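You operate a simulated robot arm through the tools that you are given. There is no shell and no other tool.

The job below is to be done with a simulated robot arm. You get a single attempt, and the scene is never put back.

## Task
Time the sample in the flow cup and thin the white pot as the sign says.
Fine: fill the flow cup to its line, open its lever, read the clock, shut the lever; water from the clear jug, within 15 ml; clear cup and jug back; no spill. Set down upright: clear cup, clear jug.

It is judged by the outcome, as a careful person would: the job done as asked, and still so three seconds after it is handed in. It fails if anything else is knocked over, pushed out of place, dropped, spilled or broken.

## Robot
A 6-joint arm with a four-finger gripper, fixed in place. Base frame: the origin is at the foot of the arm, x ahead of it, y to its left, z up; the work surface is at about z = 0.84. Units: m, rad, N and s.
With the tool pointing down near the work surface it reaches from about 0.24 to 0.68 m from the base axis. Its first joint turns from -2.897 to 2.897 rad. Payload 3.43 kg.
Tool frame: the origin (TCP) lies between the finger pads and is the grasp point; the fingertips stand 0.03 m ahead of it; z points along the fingers, y is the line along which they close. Largest opening 0.12 m; the body of the gripper starts 0.085 m behind the TCP.
Orientation is told as [roll, pitch, yaw] about the base's x, y, z axes, in that order, counted from this pose: with the fingers straight down and closing along the base's y, the tool's x points along the base's -x, its y along +y and its z along -z.

## Interface
- The arm moves only by the tool drive_tool. Its argument "steps" is a list of rows, each a list of 7 numbers: the shift along the tool's x, y, z in units of 20 mm (1.0 is 20 mm), then the turn, a rotation vector about the tool's x, y, z in units of 5 degrees (1.0 is 5 degrees), then the gripper command, from -1 (fully open) to 1 (shut), values between in proportion. In form: [[tx, ty, tz, ax, ay, az, grip], ...]. A call has 1 to 20 rows; each row shifts and turns the commanded pose from where the row before left it, along the tool's axes as they then stand. A call with a number of a shift or a turn outside -1 to 1 is refused whole. A row lasts 0.2 s, in which the tool goes at most 0.05 m and 0.15 rad; a call with a longer step from one row to the next is refused whole, and so is a gripper value outside its range. A pose out of reach is approached as far as the arm can. The call stops where the force on the tool passes 40 N (or 10 N more than at its start, if that is more) or the arm is blocked; 0.2 s more then pass. Each finger halts on what it meets, pressing with about 26 N; the grip force reading is that of the motor and also rises with nothing between the fingers. The clock runs only during rows and for 0.2 s after the last one: add rows that do not move to give the fingers time. It gives the time, the measured TCP pose, the force on the tool (base axes), the opening and the grip force at its end, in the units of the frame above (readings bear some noise), with the torque about the TCP (base axes, N m) and any sound that the robot's microphone picked up.
- Cameras (640 x 400 px; columns grow to the right, rows downward): "scene" is fixed at [0.0486, 0.6503, 1.5302]; the picture's right is [-0.54, -0.84, 0.00], its down [-0.51, 0.33, -0.80] and it looks along [0.67, -0.43, -0.61] (base axes); focal length 274 px, centre (320, 200). "wrist" rides on the gripper at [0.071, -0.017, -0.121] in the tool frame; the picture's right is [0.23, 0.97, 0.00], its down [-0.81, 0.19, -0.55] and it looks along [-0.54, 0.13, 0.83] (tool axes); focal length 275 px, centre (320, 200). There is no depth. A picture from a camera that has moved, and an enlarged one, comes with that camera's place and axes in the base frame and with its lens.
- capture(camera): a new picture of that camera. It takes no simulated time.
- slide_trunk(by): slides the trunk up (or, below 0, down) by that many m; the arm rides with it, the base frame stays. It gives what a move gives, with no picture.
- inspect(camera, box): a new picture of the part [left, top, right, bottom] of that camera's present view, enlarged. It takes no simulated time.
- hand_in(): hands the job in; it is judged then, once.

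Places have to be worked out from the pictures, the camera data and where the tool is seen. Open the gripper and draw the arm clear of the work before you hand the job in, unless the task says otherwise.

The tools are called after ">>>" as name(argument=value, ...) on one line, values as JSON. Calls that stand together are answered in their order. drive_tool: Moves the arm, as the interface text tells. Its arguments: {"type":"object","properties":{"steps":{"type":"array","items":{"type":"array","items":{"type":"number"}}}},"required":["steps"]} The other tools are called the same way: slide_trunk (by) slides the trunk up or down; capture (camera) takes a picture; inspect (camera, box) takes an enlarged picture of a part of a camera's view; hand_in () hands the job in.

At the start:

```text
time: 0.0
position: [0.458, 0.1586, 1.3553]
orientation: [0.001, 0.0, 0.0]
wrist_force: [-0.2, 0.6, 0.2]
torque: [-0.02, -0.01, 0.05]
finger_gap: 0.1199
grasp_force: 0.0
trunk travel left (down, up): [-0.225, 0.215]
```

scene: 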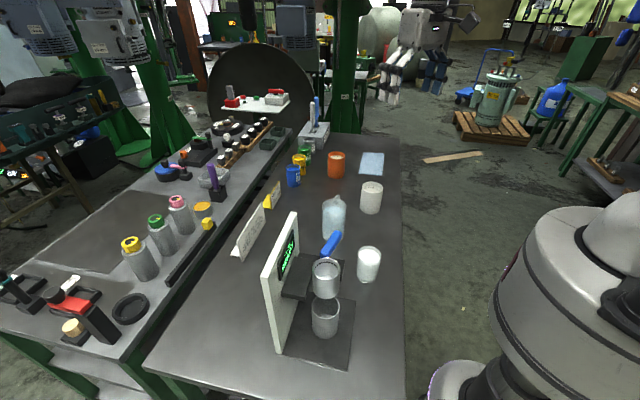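
wrist: 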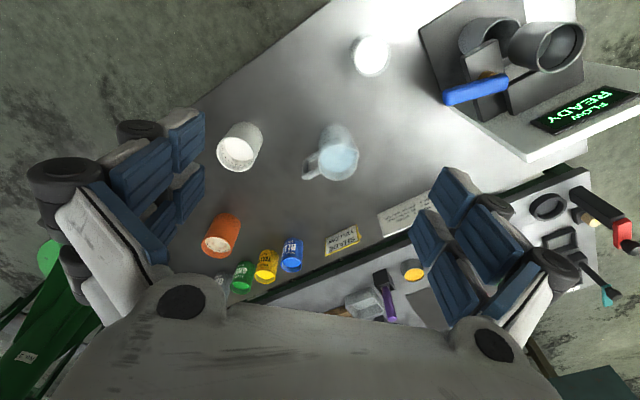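

The overview shows a flow-cup stand, a jug, a few cups and a sign. I'll enlarge several parts to read the sign and identify the vessels.

>>> inspect(camera="wrist", box=[300, 180, 460, 280])

>>> inspect(camera="wrist", box=[400, 0, 640, 150])

>>> inspect(camera="wrist", box=[190, 100, 390, 225])

>>> inspect(camera="scene", box=[220, 180, 420, 370])

>>> inspect(camera="scene", box=[260, 120, 420, 220])

```text
4.00 times, centred on (380, 230) of wrist
camera zoom: at [0.3846, 0.1437, 1.4743], right [-0.23, 0.97, 0.0], down [0.81, 0.19, 0.55], along [0.54, 0.13, -0.83], focal length 1101 px, centre (80, 80)
```

zoom: 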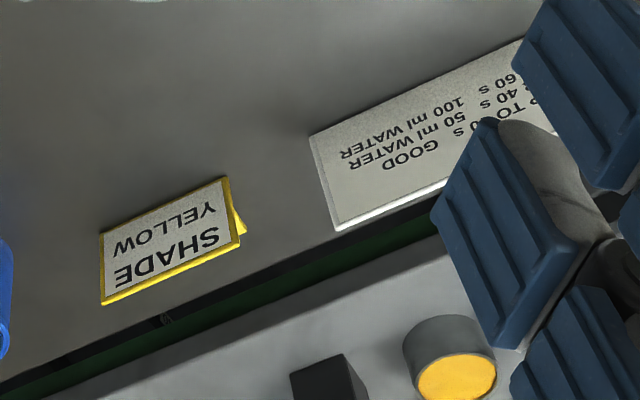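

```text
2.67 times, centred on (520, 75) of wrist
camera zoom: at [0.3846, 0.1437, 1.4743], right [-0.23, 0.97, 0.0], down [0.81, 0.19, 0.55], along [0.54, 0.13, -0.83], focal length 734 px, centre (-213, 533)
```

zoom: 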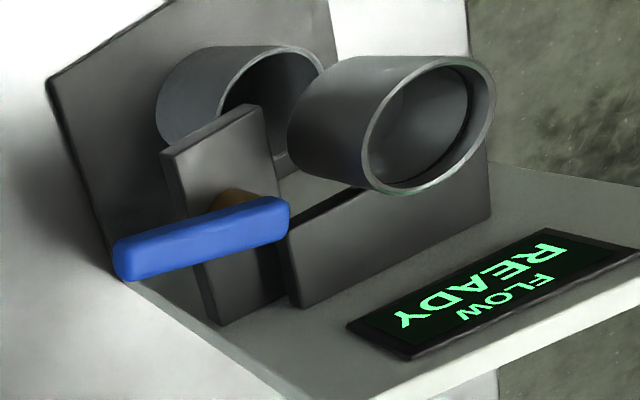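

```text
3.20 times, centred on (290, 162) of wrist
camera zoom: at [0.3846, 0.1437, 1.4743], right [-0.23, 0.97, 0.0], down [0.81, 0.19, 0.55], along [0.54, 0.13, -0.83], focal length 881 px, centre (416, 320)
```

zoom: 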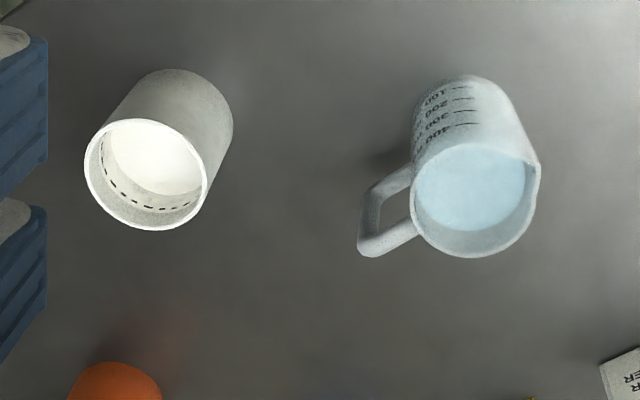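

```text
2.11 times, centred on (320, 275) of scene
camera zoom: at [0.0486, 0.6503, 1.5302], right [-0.54, -0.84, 0.0], down [-0.51, 0.33, -0.8], along [0.67, -0.43, -0.61], focal length 577 px, centre (320, 42)
```

zoom: 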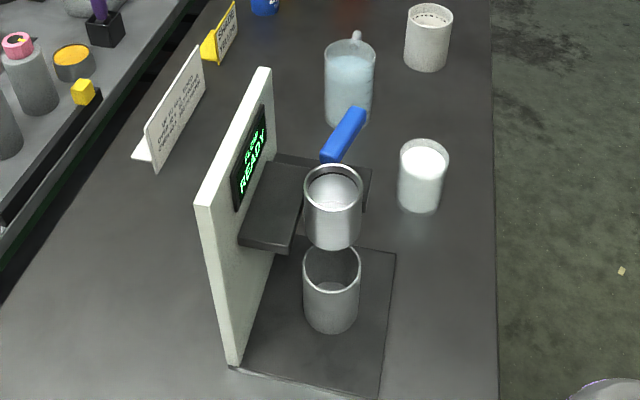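

```text
4.00 times, centred on (340, 170) of scene
camera zoom: at [0.0486, 0.6503, 1.5302], right [-0.54, -0.84, 0.0], down [-0.51, 0.33, -0.8], along [0.67, -0.43, -0.61], focal length 1096 px, centre (240, 320)
```

zoom: 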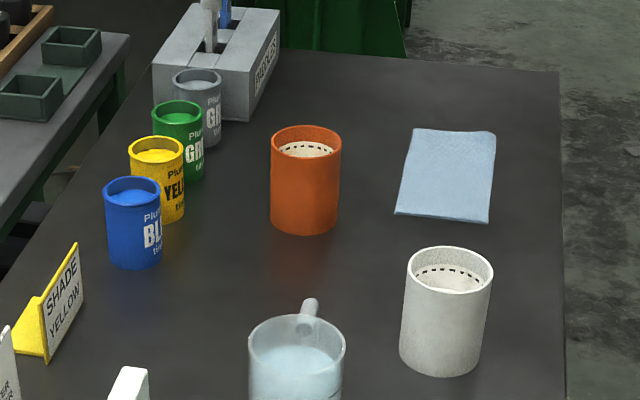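

The sign sits behind one finger and the stand is at the image edge. I'll swing the hand to the left (+y) at its present height, well above everything, to see the sign and the flow cup better.

>>> drive_tool(steps=[[0.4, 1, 0, 0, 0, 0, -1], [0.4, 1, 0, 0, 0, 0, -1], [0.4, 1, 0, 0, 0, 0, -1], [0.4, 1, 0, 0, 0, 0, -1], [0.4, 1, 0, 0, 0, 0, -1], [0.4, 1, 0, 0, 0, 0, -1], [0.4, 1, 0, 0, 0, 0, -1], [0.4, 1, 0, 0, 0, 0, -1], [0.4, 1, 0, 0, 0, 0, -1], [0, 0, 0, 0, 0, 0, -1]])

>>> capture(camera="wrist")

```text
time: 2.2
position: [0.385, 0.3382, 1.3526]
orientation: [0.001, -0.001, 0.0]
wrist_force: [-0.2, -0.2, -0.1]
torque: [0.01, -0.04, 0.01]
finger_gap: 0.1198
grasp_force: 0.0
trunk travel left (down, up): [-0.225, 0.215]
```

```text
taken
camera wrist: at [0.3126, 0.3237, 1.4732], right [-0.23, 0.97, 0.0], down [0.81, 0.19, 0.55], along [0.54, 0.13, -0.83], focal length 275 px, centre (320, 200)
```

wrist: 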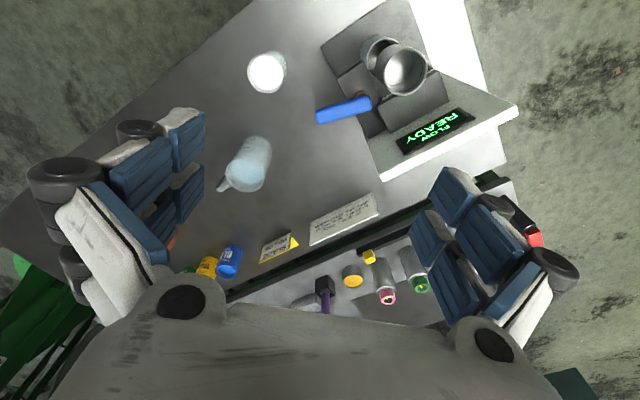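

The sign and the stand are now unobstructed; I'll enlarge both.

>>> inspect(camera="wrist", box=[300, 185, 390, 250])

>>> inspect(camera="wrist", box=[300, 0, 530, 180])

>>> inspect(camera="wrist", box=[350, 20, 446, 110])

>>> inspect(camera="wrist", box=[200, 30, 320, 210])

```text
6.15 times, centred on (345, 218) of wrist
camera zoom: at [0.3126, 0.3237, 1.4732], right [-0.23, 0.97, 0.0], down [0.81, 0.19, 0.55], along [0.54, 0.13, -0.83], focal length 1694 px, centre (166, 92)
```

zoom: 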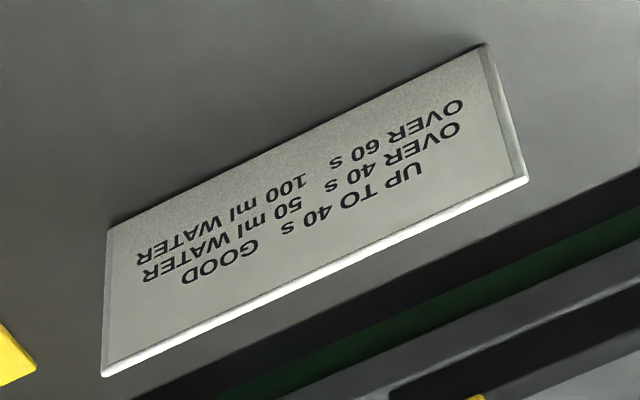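

```text
2.22 times, centred on (415, 90) of wrist
camera zoom: at [0.3126, 0.3237, 1.4732], right [-0.23, 0.97, 0.0], down [0.81, 0.19, 0.55], along [0.54, 0.13, -0.83], focal length 612 px, centre (109, 444)
```

zoom: 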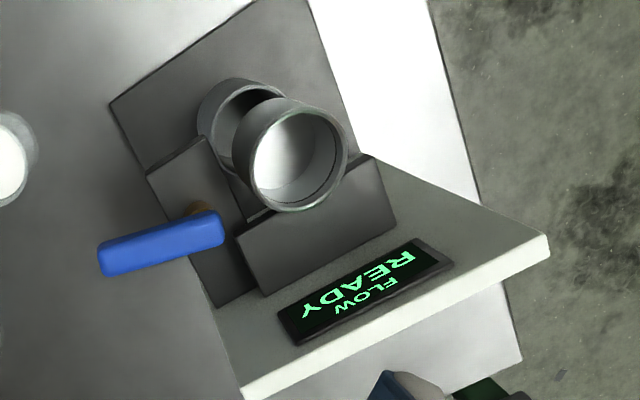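

```text
4.44 times, centred on (398, 65) of wrist
camera zoom: at [0.3126, 0.3237, 1.4732], right [-0.23, 0.97, 0.0], down [0.81, 0.19, 0.55], along [0.54, 0.13, -0.83], focal length 1224 px, centre (-27, 800)
```

zoom: 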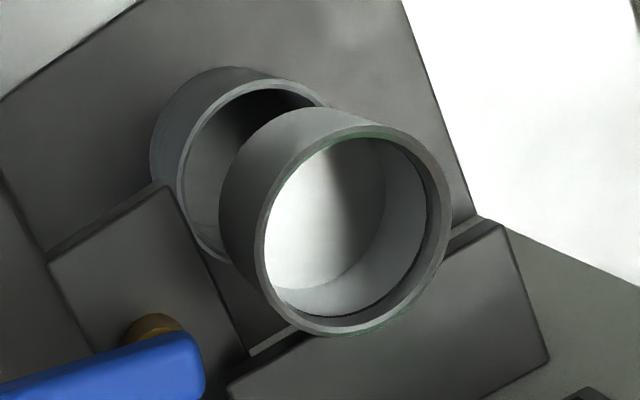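

```text
2.22 times, centred on (260, 120) of wrist
camera zoom: at [0.3126, 0.3237, 1.4732], right [-0.23, 0.97, 0.0], down [0.81, 0.19, 0.55], along [0.54, 0.13, -0.83], focal length 612 px, centre (453, 378)
```

zoom: 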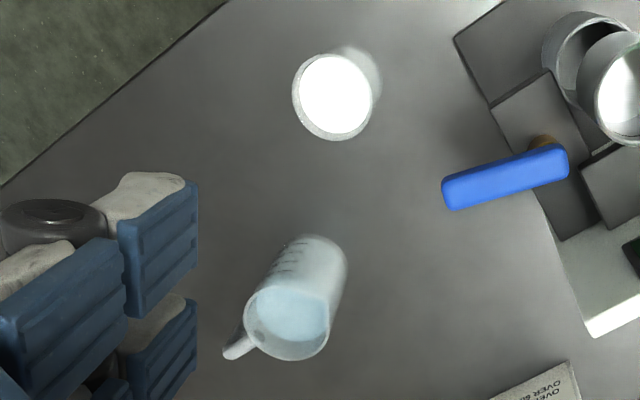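

The sign reads: up to 40 s good, over 40 s 50 ml water, over 60 s 100 ml water. I now want a lower, frontal view of the stand to understand the lever and the fill line, so I'll yaw the hand toward the stand, retreat toward the base, and tilt up.

>>> drive_tool(steps=[[0.5, 0, 0, 0, 0, -1, -1], [0.5, 0, 0, 0, 0, -1, -1], [0.5, 0, 0, 0, 0, -1, -1], [0.5, 0, 0, 0, 0, -1, -1], [0.5, 0, 0, 0, 0, -1, -1], [0.5, 0, 0, 0, 0, -1, -1], [0.5, 0, 0, 0, 0, -1, -1], [0.5, 0, 0, 0, 0, -1, -1], [1, 0, 0, 0, 0, 0, -1], [1, 0, 0, 0, 0, 0, -1], [1, 0, 0, 0, 0, 0, -1], [1, 0, 0, 0, 0, 0, -1], [0, 0, 0, 0, -1, 0, -1], [0, 0, 0, 0, -1, 0, -1], [0, 0, 0, 0, -1, 0, -1], [0, 0, 0, 0, -1, 0, -1], [0, 0, 0, 0, 0, 0, -1]])

>>> capture(camera="wrist")

```text
time: 5.8
position: [0.2489, 0.2646, 1.3547]
orientation: [-0.001, -0.348, 0.699]
wrist_force: [0.1, -0.2, 0.2]
torque: [0.0, -0.03, -0.03]
finger_gap: 0.1202
grasp_force: 0.0
trunk travel left (down, up): [-0.225, 0.215]
```

```text
taken
camera wrist: at [0.1763, 0.1832, 1.4418], right [-0.79, 0.61, -0.08], down [0.32, 0.51, 0.8], along [0.52, 0.61, -0.6], focal length 275 px, centre (320, 200)
```

wrist: 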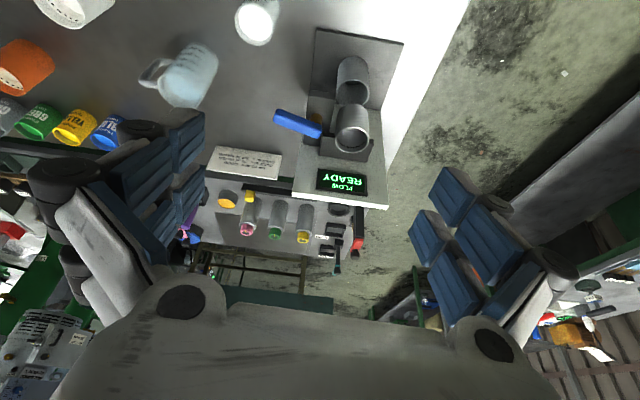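

Good frontal view. I'll enlarge the stand.

>>> inspect(camera="wrist", box=[260, 20, 420, 220])

>>> inspect(camera="wrist", box=[300, 80, 390, 160])

```text
2.00 times, centred on (340, 120) of wrist
camera zoom: at [0.1763, 0.1832, 1.4418], right [-0.79, 0.61, -0.08], down [0.32, 0.51, 0.8], along [0.52, 0.61, -0.6], focal length 551 px, centre (280, 360)
```

zoom: 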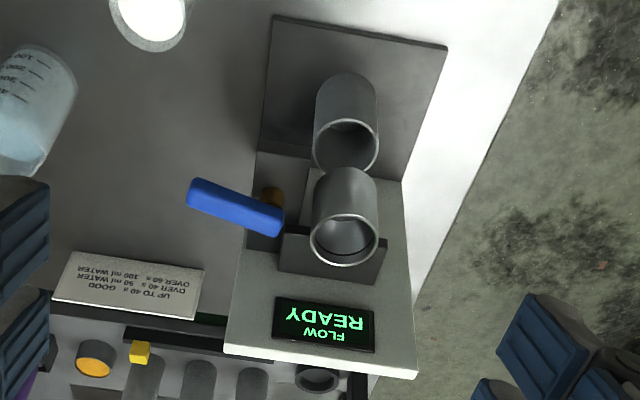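

```text
5.00 times, centred on (345, 120) of wrist
camera zoom: at [0.1763, 0.1832, 1.4418], right [-0.79, 0.61, -0.08], down [0.32, 0.51, 0.8], along [0.52, 0.61, -0.6], focal length 1376 px, centre (195, 600)
```

zoom: 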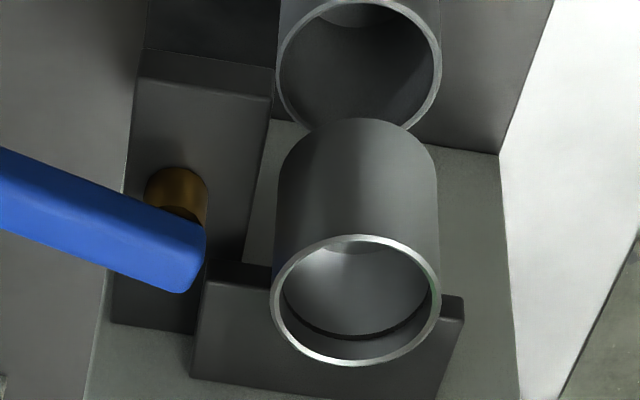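

Working from three views, the flow cup rim is at about (0.344, 0.445, 1.081). The lever is a horizontal bar from its pivot near (0.40, 0.413) to a tip near (0.44, 0.358) at z about 1.04. Next I'll go back to pointing down and move lower for close views of the sample cup, jug and pot.

>>> drive_tool(steps=[[0, 0, 0, 0, 1, 0, -1], [0, 0, 0, 0, 1, 0, -1], [0, 0, 0, 0, 1, 0, -1], [0, 0, 0, 0, 1, 0, -1], [0, -1, 0, 0, 0, 1, -1], [0, -1, 0, 0, 0, 1, -1], [0, -1, 0, 0, 0, 1, -1], [0, -1, 0, 0, 0, 1, -1], [0, -1, 0, 0, 0, 1, -1], [0, -1, 0, 0, 0, 1, -1], [0, -1, 0, 0, 0, 1, -1], [0, -1, 0, 0, 0, 1, -1], [0, 0, 1, 0, 0, 0, -1], [0, 0, 1, 0, 0, 0, -1], [0, 0, 1, 0, 0, 0, -1], [0, 0, 1, 0, 0, 0, -1], [0, 0, 1, 0, 0, 0, -1], [0, 0, 0, 0, 0, 0, -1]])

>>> capture(camera="wrist")

```text
time: 9.6
position: [0.3072, 0.119, 1.2546]
orientation: [-0.001, 0.0, 0.0]
wrist_force: [-0.5, 0.0, -0.5]
torque: [0.0, -0.04, 0.02]
finger_gap: 0.12
grasp_force: 0.1
trunk travel left (down, up): [-0.225, 0.215]
```

```text
taken
camera wrist: at [0.237, 0.1038, 1.374], right [-0.23, 0.97, 0.0], down [0.81, 0.19, 0.55], along [0.54, 0.13, -0.83], focal length 275 px, centre (320, 200)
```

wrist: 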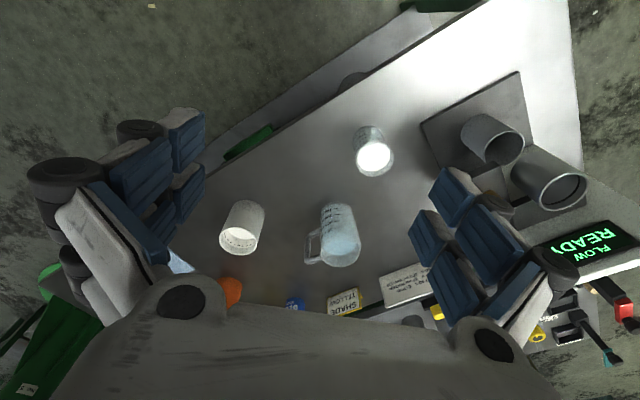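

Good oblique view of all three vessels. I'll enlarge each.

>>> inspect(camera="wrist", box=[330, 110, 420, 190])

>>> inspect(camera="wrist", box=[290, 190, 380, 280])

>>> inspect(camera="wrist", box=[200, 180, 290, 270])

>>> inspect(camera="scene", box=[320, 180, 420, 290])

>>> inspect(camera="scene", box=[230, 200, 370, 370])

```text
5.00 times, centred on (375, 150) of wrist
camera zoom: at [0.237, 0.1038, 1.374], right [-0.23, 0.97, 0.0], down [0.81, 0.19, 0.55], along [0.54, 0.13, -0.83], focal length 1376 px, centre (45, 450)
```

zoom: 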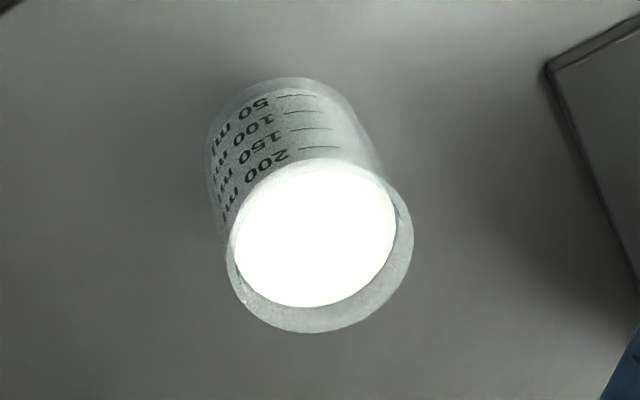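

```text
4.44 times, centred on (335, 235) of wrist
camera zoom: at [0.237, 0.1038, 1.374], right [-0.23, 0.97, 0.0], down [0.81, 0.19, 0.55], along [0.54, 0.13, -0.83], focal length 1224 px, centre (253, 44)
```

zoom: 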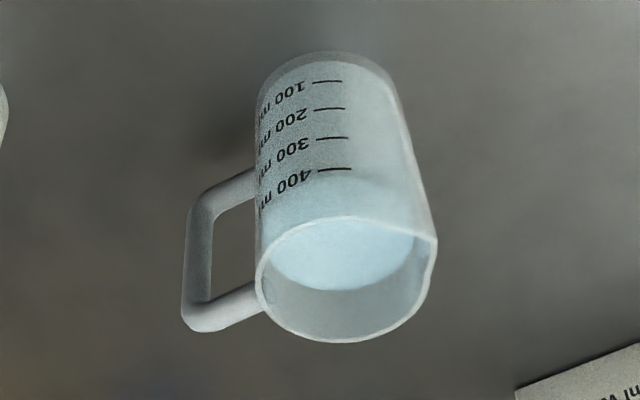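

```text
4.44 times, centred on (245, 225) of wrist
camera zoom: at [0.237, 0.1038, 1.374], right [-0.23, 0.97, 0.0], down [0.81, 0.19, 0.55], along [0.54, 0.13, -0.83], focal length 1224 px, centre (653, 89)
```

zoom: 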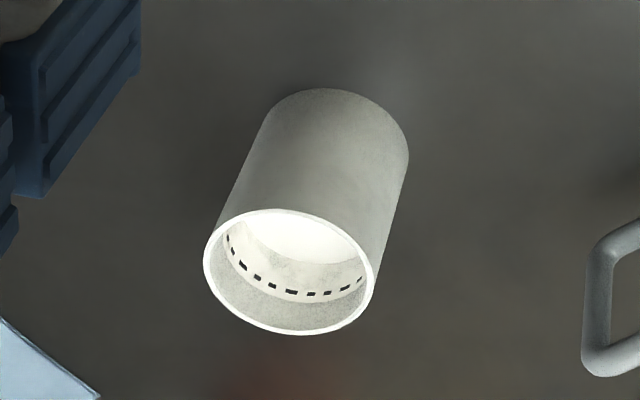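

```text
3.64 times, centred on (370, 235) of scene
camera zoom: at [0.0486, 0.6503, 1.5302], right [-0.54, -0.84, 0.0], down [-0.51, 0.33, -0.8], along [0.67, -0.43, -0.61], focal length 996 px, centre (138, 73)
```

zoom: 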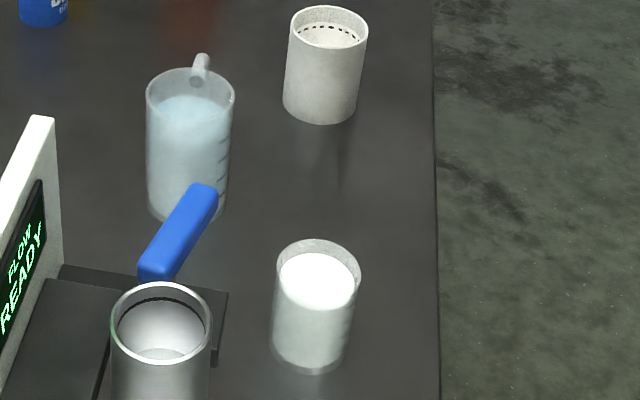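

```text
2.35 times, centred on (300, 285) of scene
camera zoom: at [0.0486, 0.6503, 1.5302], right [-0.54, -0.84, 0.0], down [-0.51, 0.33, -0.8], along [0.67, -0.43, -0.61], focal length 644 px, centre (367, 0)
```

zoom: 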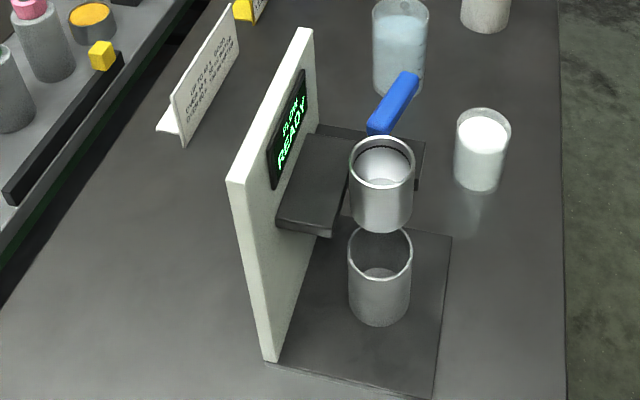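

Triangulating: sample cup at (0.417, 0.246) with rim z 0.933, jug at (0.610, 0.234) with rim 0.975 (handle toward about -50°, spout 130°), white pot at (0.654, 0.028) with rim 0.945. I'll zoom on the lever and flow cup from the fixed camera, and on the jug graduation.

>>> inspect(camera="scene", box=[285, 225, 365, 305])

>>> inspect(camera="scene", box=[300, 250, 350, 300])

>>> inspect(camera="wrist", box=[315, 195, 365, 255])

```text
5.00 times, centred on (325, 265) of scene
camera zoom: at [0.0486, 0.6503, 1.5302], right [-0.54, -0.84, 0.0], down [-0.51, 0.33, -0.8], along [0.67, -0.43, -0.61], focal length 1369 px, centre (295, -125)
```

zoom: 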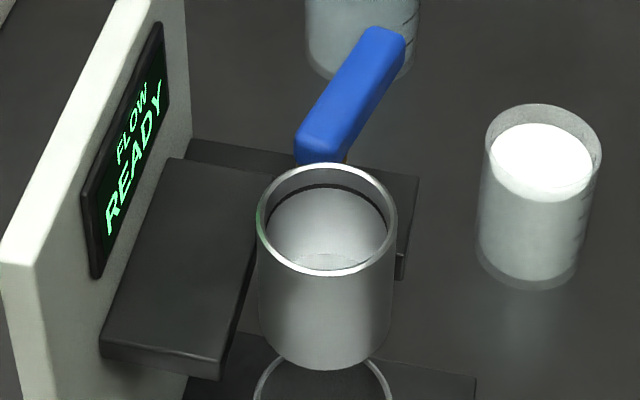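

```text
8.00 times, centred on (325, 275) of scene
camera zoom: at [0.0486, 0.6503, 1.5302], right [-0.54, -0.84, 0.0], down [-0.51, 0.33, -0.8], along [0.67, -0.43, -0.61], focal length 2191 px, centre (280, -400)
```

zoom: 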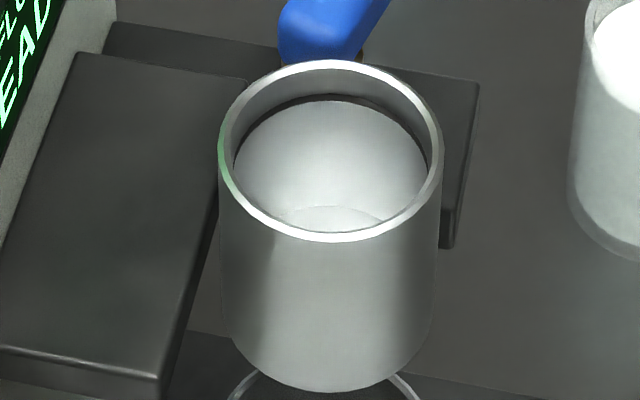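

```text
6.67 times, centred on (340, 225) of wrist
camera zoom: at [0.237, 0.1038, 1.374], right [-0.23, 0.97, 0.0], down [0.81, 0.19, 0.55], along [0.54, 0.13, -0.83], focal length 1835 px, centre (187, 33)
```

zoom: 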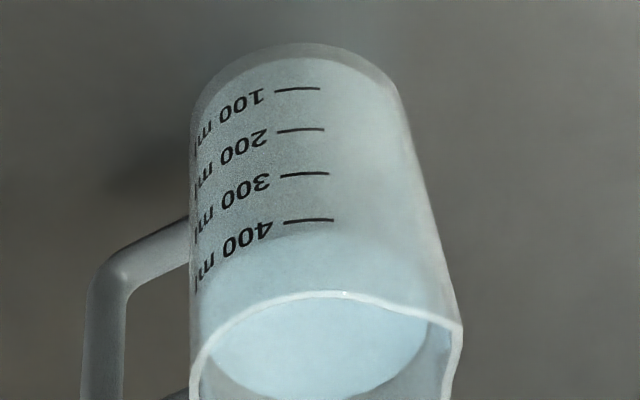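

Jug marks and the flow cup's dark inner line (about 8 mm under its rim) are clear. The lever's pivot is vertical. Now I turn the hand to yaw 30°, tilted 55° from vertical, ready for a side grasp of the sample cup.

>>> drive_tool(steps=[[0, 0, 0, 0, 0, -1, -1], [0, 0, 0, 0, 0, -1, -1], [0, 0, 0, 0, 0, -1, -1], [0, 0, 0, 0, 0, -1, -1], [0, 0, 0, 0, 0, -1, -1], [0, 0, 0, 0, 0, -1, -1], [0, 0, 0, 0, -1, 0, -1], [0, 0, 0, 0, -1, 0, -1], [0, 0, 0, 0, -1, 0, -1], [0, 0, 0, 0, -1, 0, -1], [0, 0, 0, 0, -1, 0, -1], [0, 0, 0, 0, -1, 0, -1], [0, 0, 0, 0, -1, 0, -1], [0, 0, 0, 0, -1, 0, -1], [0, 0, 0, 0, -1, 0, -1], [0, 0, 0, 0, -1, 0, -1], [0, 0, 0, 0, -1, 0, -1], [0, 0, 0, 0, 0, 0, -1]])

```text
time: 13.4
position: [0.4043, 0.1464, 1.3434]
orientation: [-0.001, -0.957, 0.524]
wrist_force: [-0.3, 0.0, -0.2]
torque: [0.02, 0.01, -0.01]
finger_gap: 0.12
grasp_force: 0.1
out of reach, approached as far as the arm can: row 11, 12, 13, 14, 15, 16, 17
trunk travel left (down, up): [-0.225, 0.215]
```

The near-base pose with that tilt was out of reach, but the orientation is right. I'll move outward above the sample cup, at safe height, and see where the commanded pose stands.

>>> drive_tool(steps=[[-0.649, 0.39, 0.927, 0, 0, 0, -1], [-0.649, 0.39, 0.927, 0, 0, 0, -1], [-0.649, 0.39, 0.927, 0, 0, 0, -1], [-0.649, 0.39, 0.927, 0, 0, 0, -1], [-0.649, 0.39, 0.927, 0, 0, 0, -1], [-0.649, 0.39, 0.927, 0, 0, 0, -1], [-0.649, 0.39, 0.927, 0, 0, 0, -1], [0, 0, 0, 0, 0, 0, -1]])

```text
time: 15.2
position: [0.5143, 0.2726, 1.3424]
orientation: [0.002, -0.96, 0.525]
wrist_force: [-0.2, 0.4, 0.9]
torque: [-0.01, 0.02, -0.01]
finger_gap: 0.1199
grasp_force: 0.1
trunk travel left (down, up): [-0.225, 0.215]
```

The command follows the reached pose. Now I move over the sample cup, staying at z 1.05, and look.

>>> drive_tool(steps=[[0.922, 0.078, 0.274, 0, 0, 0, -1], [0.922, 0.078, 0.274, 0, 0, 0, -1], [0.922, 0.078, 0.274, 0, 0, 0, -1], [0.922, 0.078, 0.274, 0, 0, 0, -1], [0.922, 0.078, 0.274, 0, 0, 0, -1], [0.922, 0.078, 0.274, 0, 0, 0, -1], [0.922, 0.078, 0.274, 0, 0, 0, -1], [0.922, 0.078, 0.274, 0, 0, 0, -1], [0.922, 0.078, 0.274, 0, 0, 0, -1], [0.922, 0.078, 0.274, 0, 0, 0, -1], [0.922, 0.078, 0.274, 0, 0, 0, -1], [0.922, 0.078, 0.274, 0, 0, 0, -1], [0.922, 0.078, 0.274, 0, 0, 0, -1], [0.922, 0.078, 0.274, 0, 0, 0, -1], [0.922, 0.078, 0.274, 0, 0, 0, -1], [0.922, 0.078, 0.274, 0, 0, 0, -1], [0, 0, 0, 0, 0, 0, -1]])

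>>> capture(camera="wrist")

>>> capture(camera="scene")

```text
time: 18.8
position: [0.5086, 0.2103, 1.1564]
orientation: [0.059, -0.949, 0.476]
wrist_force: [-0.7, -0.5, 0.2]
torque: [-0.01, -0.02, -0.02]
finger_gap: 0.1201
grasp_force: 0.0
out of reach, approached as far as the arm can: row 1, 3, 4, 5, 6, 7, 8, 9, 10, 11, 12, 13, 14, 15, 16
trunk travel left (down, up): [-0.225, 0.215]
```

```text
taken
camera wrist: at [0.3955, 0.1269, 1.1665], right [-0.61, 0.78, -0.15], down [-0.06, 0.15, 0.99], along [0.79, 0.61, -0.04], focal length 275 px, centre (320, 200)
```

wrist: 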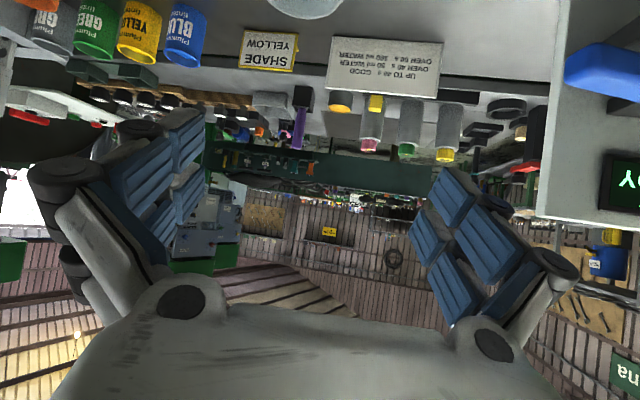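

```text
taken
```

scene: 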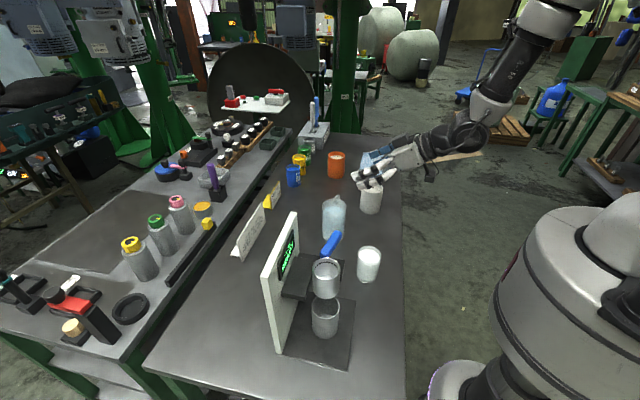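

A tilted side grasp that near is beyond this arm, so I'll use top grasps and pour by tilting sideways. First I straighten the hand to pointing down (cancelling the small residual roll), rise, and turn to yaw -45°.

>>> drive_tool(steps=[[0, 0, 0, 0.676, 0, 0, -1], [0, 0, 0, 0, 1, 0, -1], [0, 0, 0, 0, 1, 0, -1], [0, 0, 0, 0, 1, 0, -1], [0, 0, 0, 0, 1, 0, -1], [0, 0, 0, 0, 1, 0, -1], [0, 0, 0, 0, 1, 0, -1], [0, 0, 0, 0, 1, 0, -1], [0, 0, 0, 0, 1, 0, -1], [0, 0, 0, 0, 1, 0, -1], [0, 0, 0, 0, 1, 0, -1], [0, 0, 0, 0, 0.87, 0, -1], [0, 0, -1, 0, 0, 0, -1], [0, 0, -1, 0, 0, 0, -1], [0, 0, -1, 0, 0, 0, -1], [0, 0, -1, 0, 0, 0, -1], [0, 0, -1, 0, 0, 0, -1], [0, 0, 0, 0, 0, 0, -1]])

```text
time: 22.6
position: [0.5, 0.214, 1.2566]
orientation: [0.054, -0.064, 0.533]
wrist_force: [-0.4, -0.3, 0.0]
torque: [0.01, 0.01, 0.03]
finger_gap: 0.12
grasp_force: 0.1
out of reach, approached as far as the arm can: row 1, 6, 7, 8
trunk travel left (down, up): [-0.225, 0.215]
```

Nearly down with small residuals; I'll cancel them and yaw to -45°.

>>> drive_tool(steps=[[0, 0, 0, 0.62, 0, 0, -1], [0, 0, 0, 0, 0.733, 0, -1], [0, 0, 0, 0, 0, 1, -1], [0, 0, 0, 0, 0, 1, -1], [0, 0, 0, 0, 0, 1, -1], [0, 0, 0, 0, 0, 1, -1], [0, 0, 0, 0, 0, 1, -1], [0, 0, 0, 0, 0, 1, -1], [0, 0, 0, 0, 0, 1, -1], [0, 0, 0, 0, 0, 1, -1], [0, 0, 0, 0, 0, 1, -1], [0, 0, 0, 0, 0, 1, -1], [0, 0, 0, 0, 0, 1, -1], [0, 0, 0, 0, 0, 1, -1], [0, 0, 0, 0, 0, 1, -1], [0, 0, 0, 0, 0, 1, -1], [0, 0, 0, 0, 0, 1, -1], [0, 0, 0, 0, 0, 0, -1]])

>>> capture(camera="scene")

```text
time: 26.4
position: [0.4993, 0.2142, 1.2557]
orientation: [0.0, 0.0, -0.777]
wrist_force: [0.6, -0.4, -0.3]
torque: [0.01, -0.03, 0.0]
finger_gap: 0.1201
grasp_force: 0.0
trunk travel left (down, up): [-0.225, 0.215]
```

```text
taken
```

scene: 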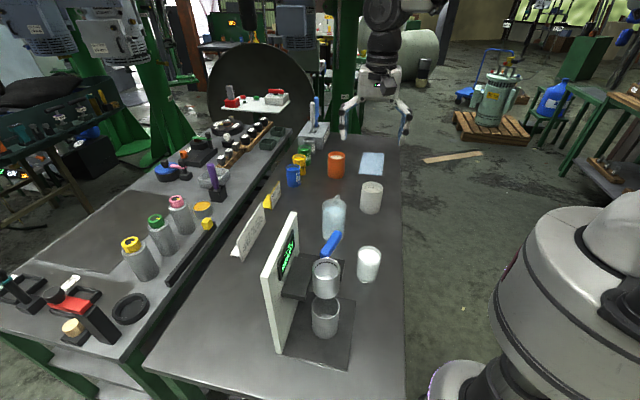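

Scene is undisturbed. I'll now rehearse the pour pose empty-handed and high above the stand: move to the left of the flow cup at z 1.26, then tilt so the hand leans right.

>>> drive_tool(steps=[[0.97, 0.157, 0, 0, 0, 0.06, -1], [0.97, 0.157, 0, 0, 0, 0, -1], [0.97, 0.157, 0, 0, 0, 0, -1], [0.97, 0.157, 0, 0, 0, 0, -1], [0.97, 0.157, 0, 0, 0, 0, -1], [0.97, 0.157, 0, 0, 0, 0, -1], [0.97, 0.157, 0, 0, 0, 0, -1], [0.97, 0.157, 0, 0, 0, 0, -1], [0.97, 0.157, 0, 0, 0, 0, -1], [0.97, 0.157, 0, 0, 0, 0, -1], [0.97, 0.157, 0, 0, 0, 0, -1], [0.97, 0.157, 0, 0, 0, 0, -1], [0.97, 0.157, 0, 0, 0, 0, -1], [0.97, 0.157, 0, 0, 0, 0, -1], [0.97, 0.157, 0, 0, 0, 0, -1], [0.97, 0.157, 0, 0, 0, 0, -1], [0.97, 0.157, 0, 0, 0, 0, -1], [0, 0, 0, 0, 0, 0, -1]])

>>> drive_tool(steps=[[0, 0, 0, 0, 1, 0, -1], [0, 0, 0, 0, 1, 0, -1], [0, 0, 0, 0, 1, 0, -1], [0, 0, 0, 0, 1, 0, -1], [0, 0, 0, 0, 1, 0, -1], [0, 0, 0, 0, 1, 0, -1], [0, 0, 0, 0, 1, 0, -1], [0, 0, 0, 0, 1, 0, -1], [0, 0, 0, 0, 1, 0, -1], [0, 0, 0, 0, 1, 0, -1], [0, 0, 0, 0, 1, 0, -1], [0, 0, 0, 0, 1, 0, -1], [0, 0, 0, 0, 0, 0, -1]])

>>> capture(camera="scene")

>>> capture(camera="wrist")

```text
time: 30.2
position: [0.3031, 0.4837, 1.2568]
orientation: [0.0, -0.002, -0.781]
wrist_force: [0.0, 0.0, 0.5]
torque: [0.02, 0.02, 0.03]
finger_gap: 0.1201
grasp_force: 0.0
trunk travel left (down, up): [-0.225, 0.215]
```

```text
time: 33.0
position: [0.3026, 0.4842, 1.2559]
orientation: [-0.001, 1.05, -0.783]
wrist_force: [-0.6, -0.1, 0.9]
torque: [0.03, -0.01, -0.05]
finger_gap: 0.1203
grasp_force: 0.1
trunk travel left (down, up): [-0.225, 0.215]
```

```text
taken
```

scene: 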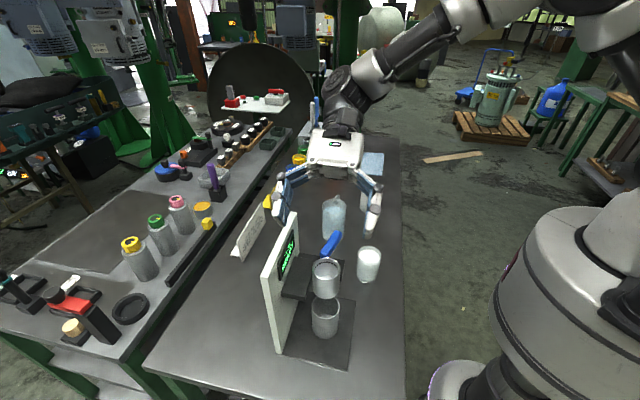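

```text
taken
camera wrist: at [0.3398, 0.4251, 1.3771], right [0.6, 0.77, 0.2], down [0.76, -0.49, -0.43], along [-0.23, 0.41, -0.88], focal length 275 px, centre (320, 200)
```

wrist: 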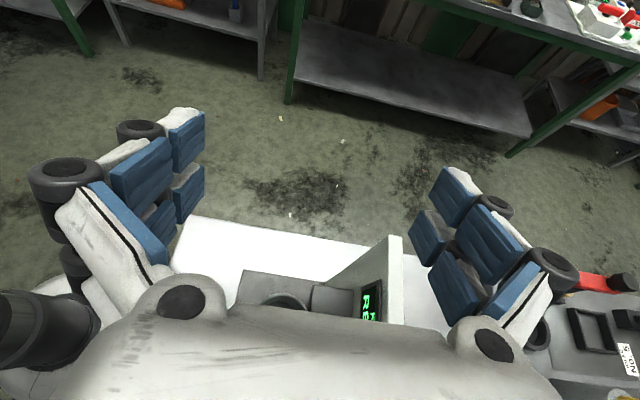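

The 60° pour pose beside the flow cup is reachable. I'll untilt and travel over the sample cup keeping yaw -45°, then check alignment with the wrist camera.

>>> drive_tool(steps=[[0, 0, 0, 0, -1, 0, -1], [0, 0, 0, 0, -1, 0, -1], [0, 0, 0, 0, -1, 0, -1], [0, 0, 0, 0, -1, 0, -1], [0, 0, 0, 0, -1, 0, -1], [0, 0, 0, 0, -1, 0, -1], [0, 0, 0, 0, -1, 0, -1], [0, 0, 0, 0, -1, 0, -1], [0, 0, 0, 0, -1, 0, -1], [0, 0, 0, 0, -1, 0, -1], [0, 0, 0, 0, -1, 0, -1], [0, 0, 0, 0, -1, 0, -1], [0, 0, 0, 0, 0, 0, -1]])

>>> drive_tool(steps=[[-0.961, -0.338, 0, 0, 0, 0, -1], [-0.961, -0.338, 0, 0, 0, 0, -1], [-0.961, -0.338, 0, 0, 0, 0, -1], [-0.961, -0.338, 0, 0, 0, 0, -1], [-0.961, -0.338, 0, 0, 0, 0, -1], [-0.961, -0.338, 0, 0, 0, 0, -1], [-0.961, -0.338, 0, 0, 0, 0, -1], [-0.961, -0.338, 0, 0, 0, 0, -1], [-0.961, -0.338, 0, 0, 0, 0, -1], [-0.961, -0.338, 0, 0, 0, 0, -1], [-0.961, -0.338, 0, 0, 0, 0, -1], [-0.961, -0.338, 0, 0, 0, 0, -1], [-0.961, -0.338, 0, 0, 0, 0, -1], [0, 0, 1, 0, 0, 0, -1], [0, 0, 1, 0, 0, 0, -1], [0, 0, 1, 0, 0, 0, -1], [0, 0, 1, 0, 0, 0, -1], [0, 0, 1, 0, 0, 0, -1], [0, 0, 1, 0, 0, 0, -1], [0, 0, 0, 0, 0, 0, -1]])

>>> capture(camera="wrist")

>>> capture(camera="scene")

```text
time: 35.8
position: [0.3032, 0.4843, 1.256]
orientation: [0.0, -0.001, -0.78]
wrist_force: [-0.6, -0.2, 0.0]
torque: [0.0, -0.02, 0.0]
finger_gap: 0.1202
grasp_force: 0.1
trunk travel left (down, up): [-0.225, 0.215]
```

```text
time: 40.0
position: [0.4169, 0.2456, 1.1344]
orientation: [0.0, -0.001, -0.781]
wrist_force: [0.3, 0.2, -1.3]
torque: [0.03, 0.02, 0.01]
finger_gap: 0.1201
grasp_force: 0.0
trunk travel left (down, up): [-0.225, 0.215]
```

```text
taken
camera wrist: at [0.3546, 0.2853, 1.2547], right [0.52, 0.85, 0.0], down [0.71, -0.43, 0.55], along [0.47, -0.29, -0.83], focal length 275 px, centre (320, 200)
```

wrist: 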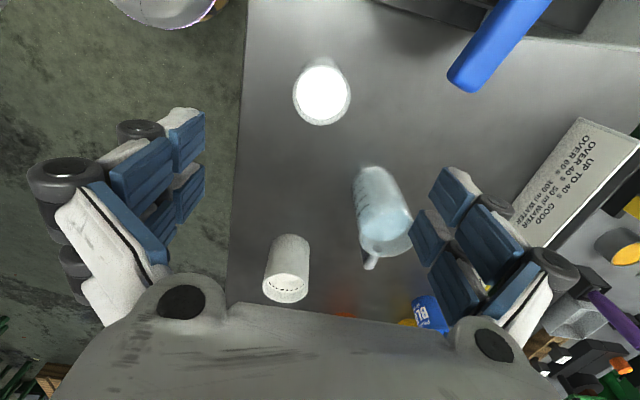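

```text
taken
```

scene: 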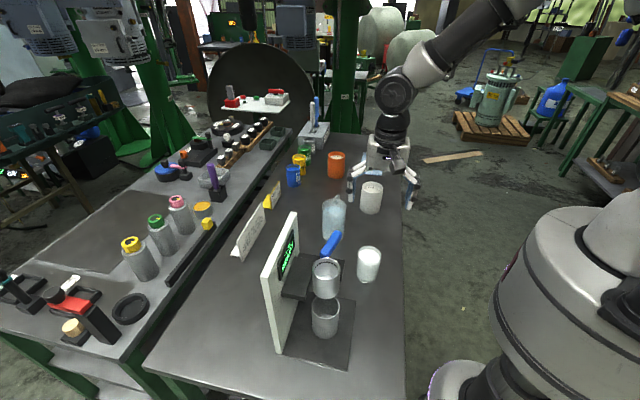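

The sample cup is nearly under the hand. I'll zoom to refine its position before descending.

>>> inspect(camera="wrist", box=[280, 50, 364, 134])

>>> inspect(camera="scene", box=[340, 235, 396, 291])

```text
4.76 times, centred on (322, 92) of wrist
camera zoom: at [0.3546, 0.2853, 1.2547], right [0.52, 0.85, 0.0], down [0.71, -0.43, 0.55], along [0.47, -0.29, -0.83], focal length 1311 px, centre (310, 714)
```

zoom: 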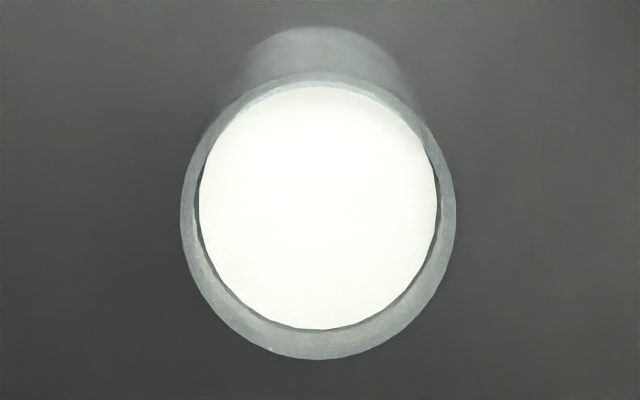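

```text
7.14 times, centred on (368, 263) of scene
camera zoom: at [0.0486, 0.6503, 1.5302], right [-0.54, -0.84, 0.0], down [-0.51, 0.33, -0.8], along [0.67, -0.43, -0.61], focal length 1956 px, centre (-23, -250)
```

zoom: 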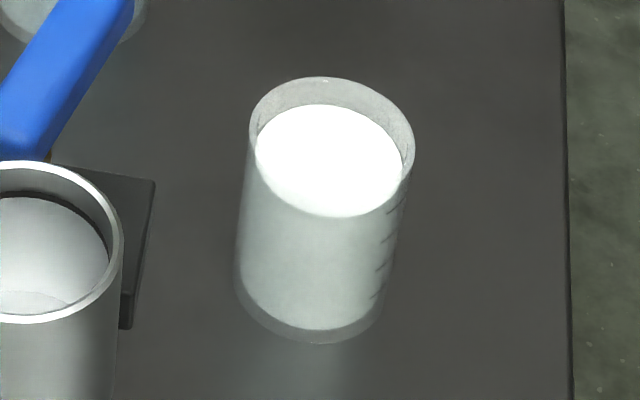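

The cup is centred within about 2 mm of the tool axis (est. 0.418, 0.247). I'll descend to TCP z 0.90 with the fingers open on either side.

>>> drive_tool(steps=[[0, 0.08, 0.977, 0, 0, 0, -1], [0, 0, 0.977, 0, 0, 0, -1], [0, 0, 0.977, 0, 0, 0, -1], [0, 0, 0.977, 0, 0, 0, -1], [0, 0, 0.977, 0, 0, 0, -1], [0, 0, 0.977, 0, 0, 0, -1], [0, 0, 0.977, 0, 0, 0, -1], [0, 0, 0.977, 0, 0, 0, -1], [0, 0, 0.977, 0, 0, 0, -1], [0, 0, 0.977, 0, 0, 0, -1], [0, 0, 0.977, 0, 0, 0, -1], [0, 0, 0.977, 0, 0, 0, -1], [0, 0, 0, 0, 0, 0, -1]])

>>> capture(camera="wrist")

>>> inspect(camera="scene", box=[320, 180, 430, 300])

```text
time: 42.8
position: [0.4168, 0.2463, 0.9019]
orientation: [0.0, 0.0, -0.78]
wrist_force: [0.0, -1.1, -0.7]
torque: [-0.01, -0.02, -0.03]
finger_gap: 0.1197
grasp_force: 0.1
trunk travel left (down, up): [-0.225, 0.215]
```

```text
taken
camera wrist: at [0.354, 0.2857, 1.0219], right [0.52, 0.85, 0.0], down [0.71, -0.43, 0.55], along [0.47, -0.29, -0.83], focal length 275 px, centre (320, 200)
```

wrist: 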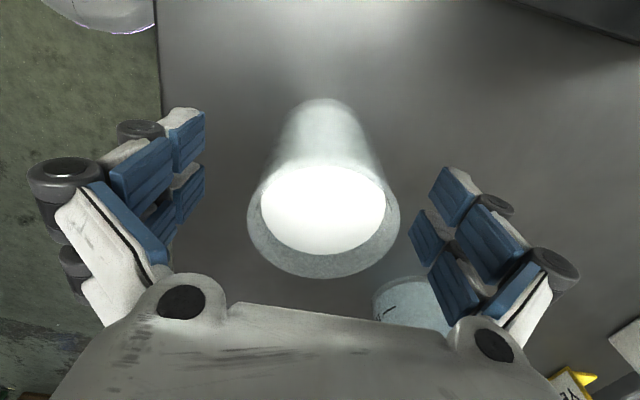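

```text
3.33 times, centred on (375, 240) of scene
camera zoom: at [0.0486, 0.6503, 1.5302], right [-0.54, -0.84, 0.0], down [-0.51, 0.33, -0.8], along [0.67, -0.43, -0.61], focal length 913 px, centre (137, 67)
```

zoom: 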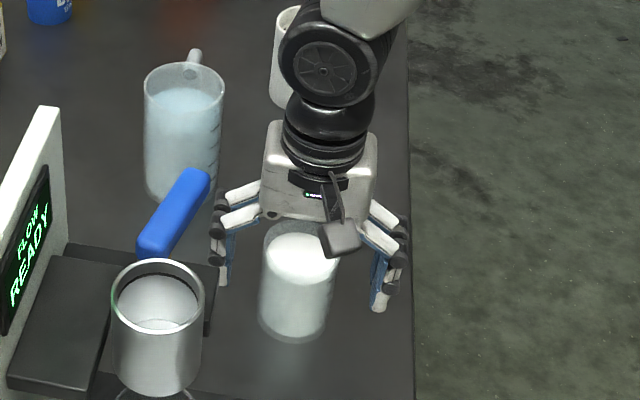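

The cup sits between the fingers without contact. I'll close the gripper in place.

>>> drive_tool(steps=[[0, 0, 0, 0, 0, 0, 1], [0, 0, 0, 0, 0, 0, 1], [0, 0, 0, 0, 0, 0, 1], [0, 0, 0, 0, 0, 0, 1], [0, 0, 0, 0, 0, 0, 1], [0, 0, 0, 0, 0, 0, 1], [0, 0, 0, 0, 0, 0, 1]])

>>> inspect(camera="wrist", box=[160, 80, 480, 280])

```text
time: 44.4
position: [0.4169, 0.2458, 0.9025]
orientation: [0.0, 0.0, -0.781]
wrist_force: [0.6, 1.6, 4.2]
torque: [0.03, -0.07, 0.05]
finger_gap: 0.0632
grasp_force: 26.1
trunk travel left (down, up): [-0.225, 0.215]
```

```text
2.00 times, centred on (320, 180) of wrist
camera zoom: at [0.3543, 0.2859, 1.0223], right [0.52, 0.85, 0.0], down [0.71, -0.43, 0.55], along [0.47, -0.29, -0.83], focal length 551 px, centre (320, 240)
```

zoom: 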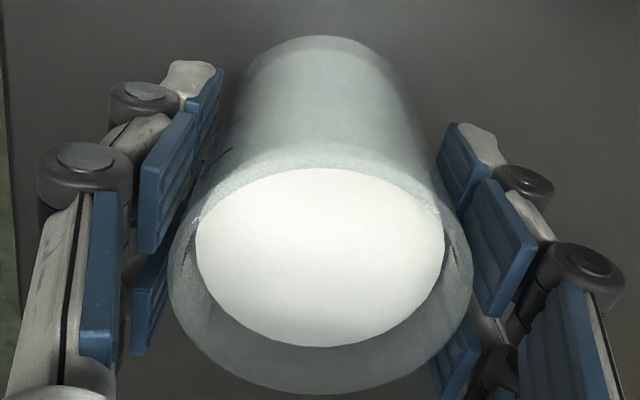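

Gripped (gap 63 mm, 26 N). I'll lift gently straight up to z 1.25.

>>> drive_tool(steps=[[0, 0, -0.3, 0, 0, 0, 1], [0, 0, -0.6, 0, 0, 0, 1], [0, 0, -0.9, 0, 0, 0, 1], [0, 0, -1, 0, 0, 0, 1], [0, 0, -1, 0, 0, 0, 1], [0, 0, -1, 0, 0, 0, 1], [0, 0, -1, 0, 0, 0, 1], [0, 0, -1, 0, 0, 0, 1], [0, 0, -1, 0, 0, 0, 1], [0, 0, -1, 0, 0, 0, 1], [0, 0, -1, 0, 0, 0, 1], [0, 0, -1, 0, 0, 0, 1], [0, 0, -1, 0, 0, 0, 1], [0, 0, -1, 0, 0, 0, 1], [0, 0, -1, 0, 0, 0, 1], [0, 0, -1, 0, 0, 0, 1], [0, 0, -1, 0, 0, 0, 1], [0, 0, -0.9, 0, 0, 0, 1], [0, 0, -0.5, 0, 0, 0, 1], [0, 0, -0.2, 0, 0, 0, 1]])

>>> drive_tool(steps=[[0, 0, 0, 0, 0, 0, 1], [0, 0, 0, 0, 0, 0, 1]])

>>> inspect(camera="wrist", box=[160, 80, 480, 280])

>>> capture(camera="scene")

```text
time: 48.6
position: [0.4195, 0.245, 1.2495]
orientation: [0.0, -0.001, -0.781]
wrist_force: [0.0, -0.5, -3.0]
torque: [0.01, 0.0, -0.04]
finger_gap: 0.0624
grasp_force: 25.2
trunk travel left (down, up): [-0.225, 0.215]
```

```text
time: 49.2
position: [0.4194, 0.2461, 1.2494]
orientation: [-0.002, 0.0, -0.778]
wrist_force: [0.7, 0.0, -3.4]
torque: [0.02, 0.02, 0.01]
finger_gap: 0.062
grasp_force: 26.4
trunk travel left (down, up): [-0.225, 0.215]
```

```text
2.00 times, centred on (320, 180) of wrist
camera zoom: at [0.3567, 0.2863, 1.3692], right [0.52, 0.85, 0.0], down [0.71, -0.43, 0.55], along [0.47, -0.29, -0.83], focal length 551 px, centre (320, 240)
```

zoom: 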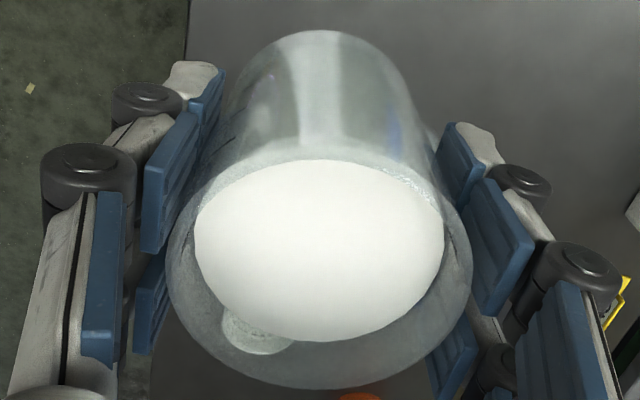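

```text
taken
```

scene: 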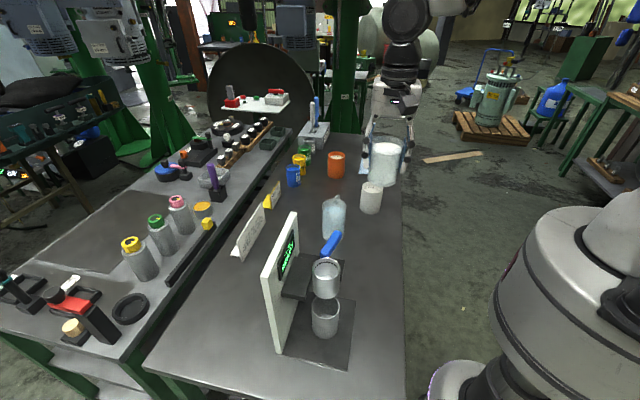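

The cup is held (weight about 3.2 N) with its level well below the rim. I'll carry it at z 1.25, with gentle starts and stops, to the left of the flow cup.

>>> drive_tool(steps=[[0.285, 0.09, 0, 0, 0, 0, 1], [0.57, 0.18, 0, 0, 0, 0, 1], [0.856, 0.271, 0, 0, 0, 0, 1], [0.951, 0.3015, 0, 0, 0, 0, 1], [0.951, 0.3015, 0, 0, 0, 0, 1], [0.951, 0.3015, 0, 0, 0, 0, 1], [0.951, 0.3015, 0, 0, 0, 0, 1], [0.951, 0.3015, 0, 0, 0, 0, 1], [0.951, 0.3015, 0, 0, 0, 0, 1], [0.951, 0.3015, 0, 0, 0, 0, 1], [0.951, 0.3015, 0, 0, 0, 0, 1], [0.951, 0.3015, 0, 0, 0, 0, 1], [0.951, 0.3015, 0, 0, 0, 0, 1], [0.856, 0.271, 0, 0, 0, 0, 1], [0.57, 0.18, 0, 0, 0, 0, 1], [0.285, 0.09, 0, 0, 0, 0, 1], [0, 0, 0, 0, 0, 0, 1], [0, 0, 0, 0, 0, 0, 1]])

>>> capture(camera="wrist")

>>> capture(camera="scene")

```text
time: 53.0
position: [0.2922, 0.4872, 1.2488]
orientation: [0.001, 0.002, -0.78]
wrist_force: [0.4, -0.3, -3.3]
torque: [-0.02, -0.04, 0.04]
finger_gap: 0.062
grasp_force: 25.6
trunk travel left (down, up): [-0.225, 0.215]
```

```text
taken
camera wrist: at [0.2299, 0.5271, 1.3693], right [0.52, 0.85, 0.0], down [0.71, -0.43, 0.55], along [0.47, -0.29, -0.83], focal length 275 px, centre (320, 200)
```

wrist: 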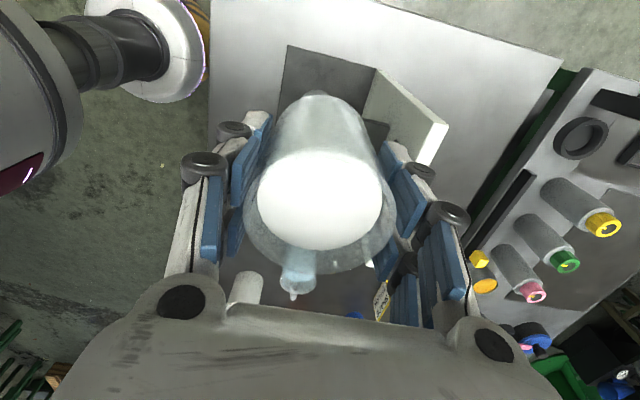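

```text
taken
```

scene: 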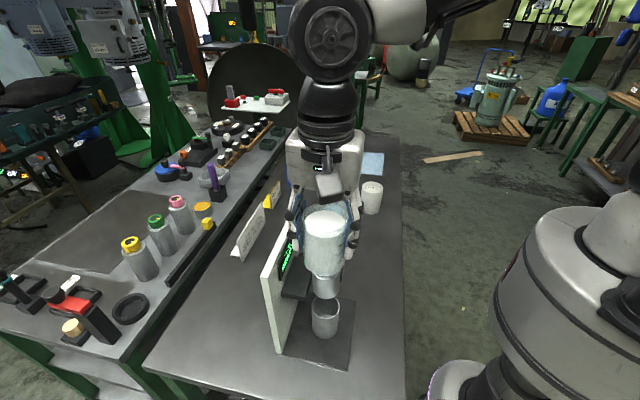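

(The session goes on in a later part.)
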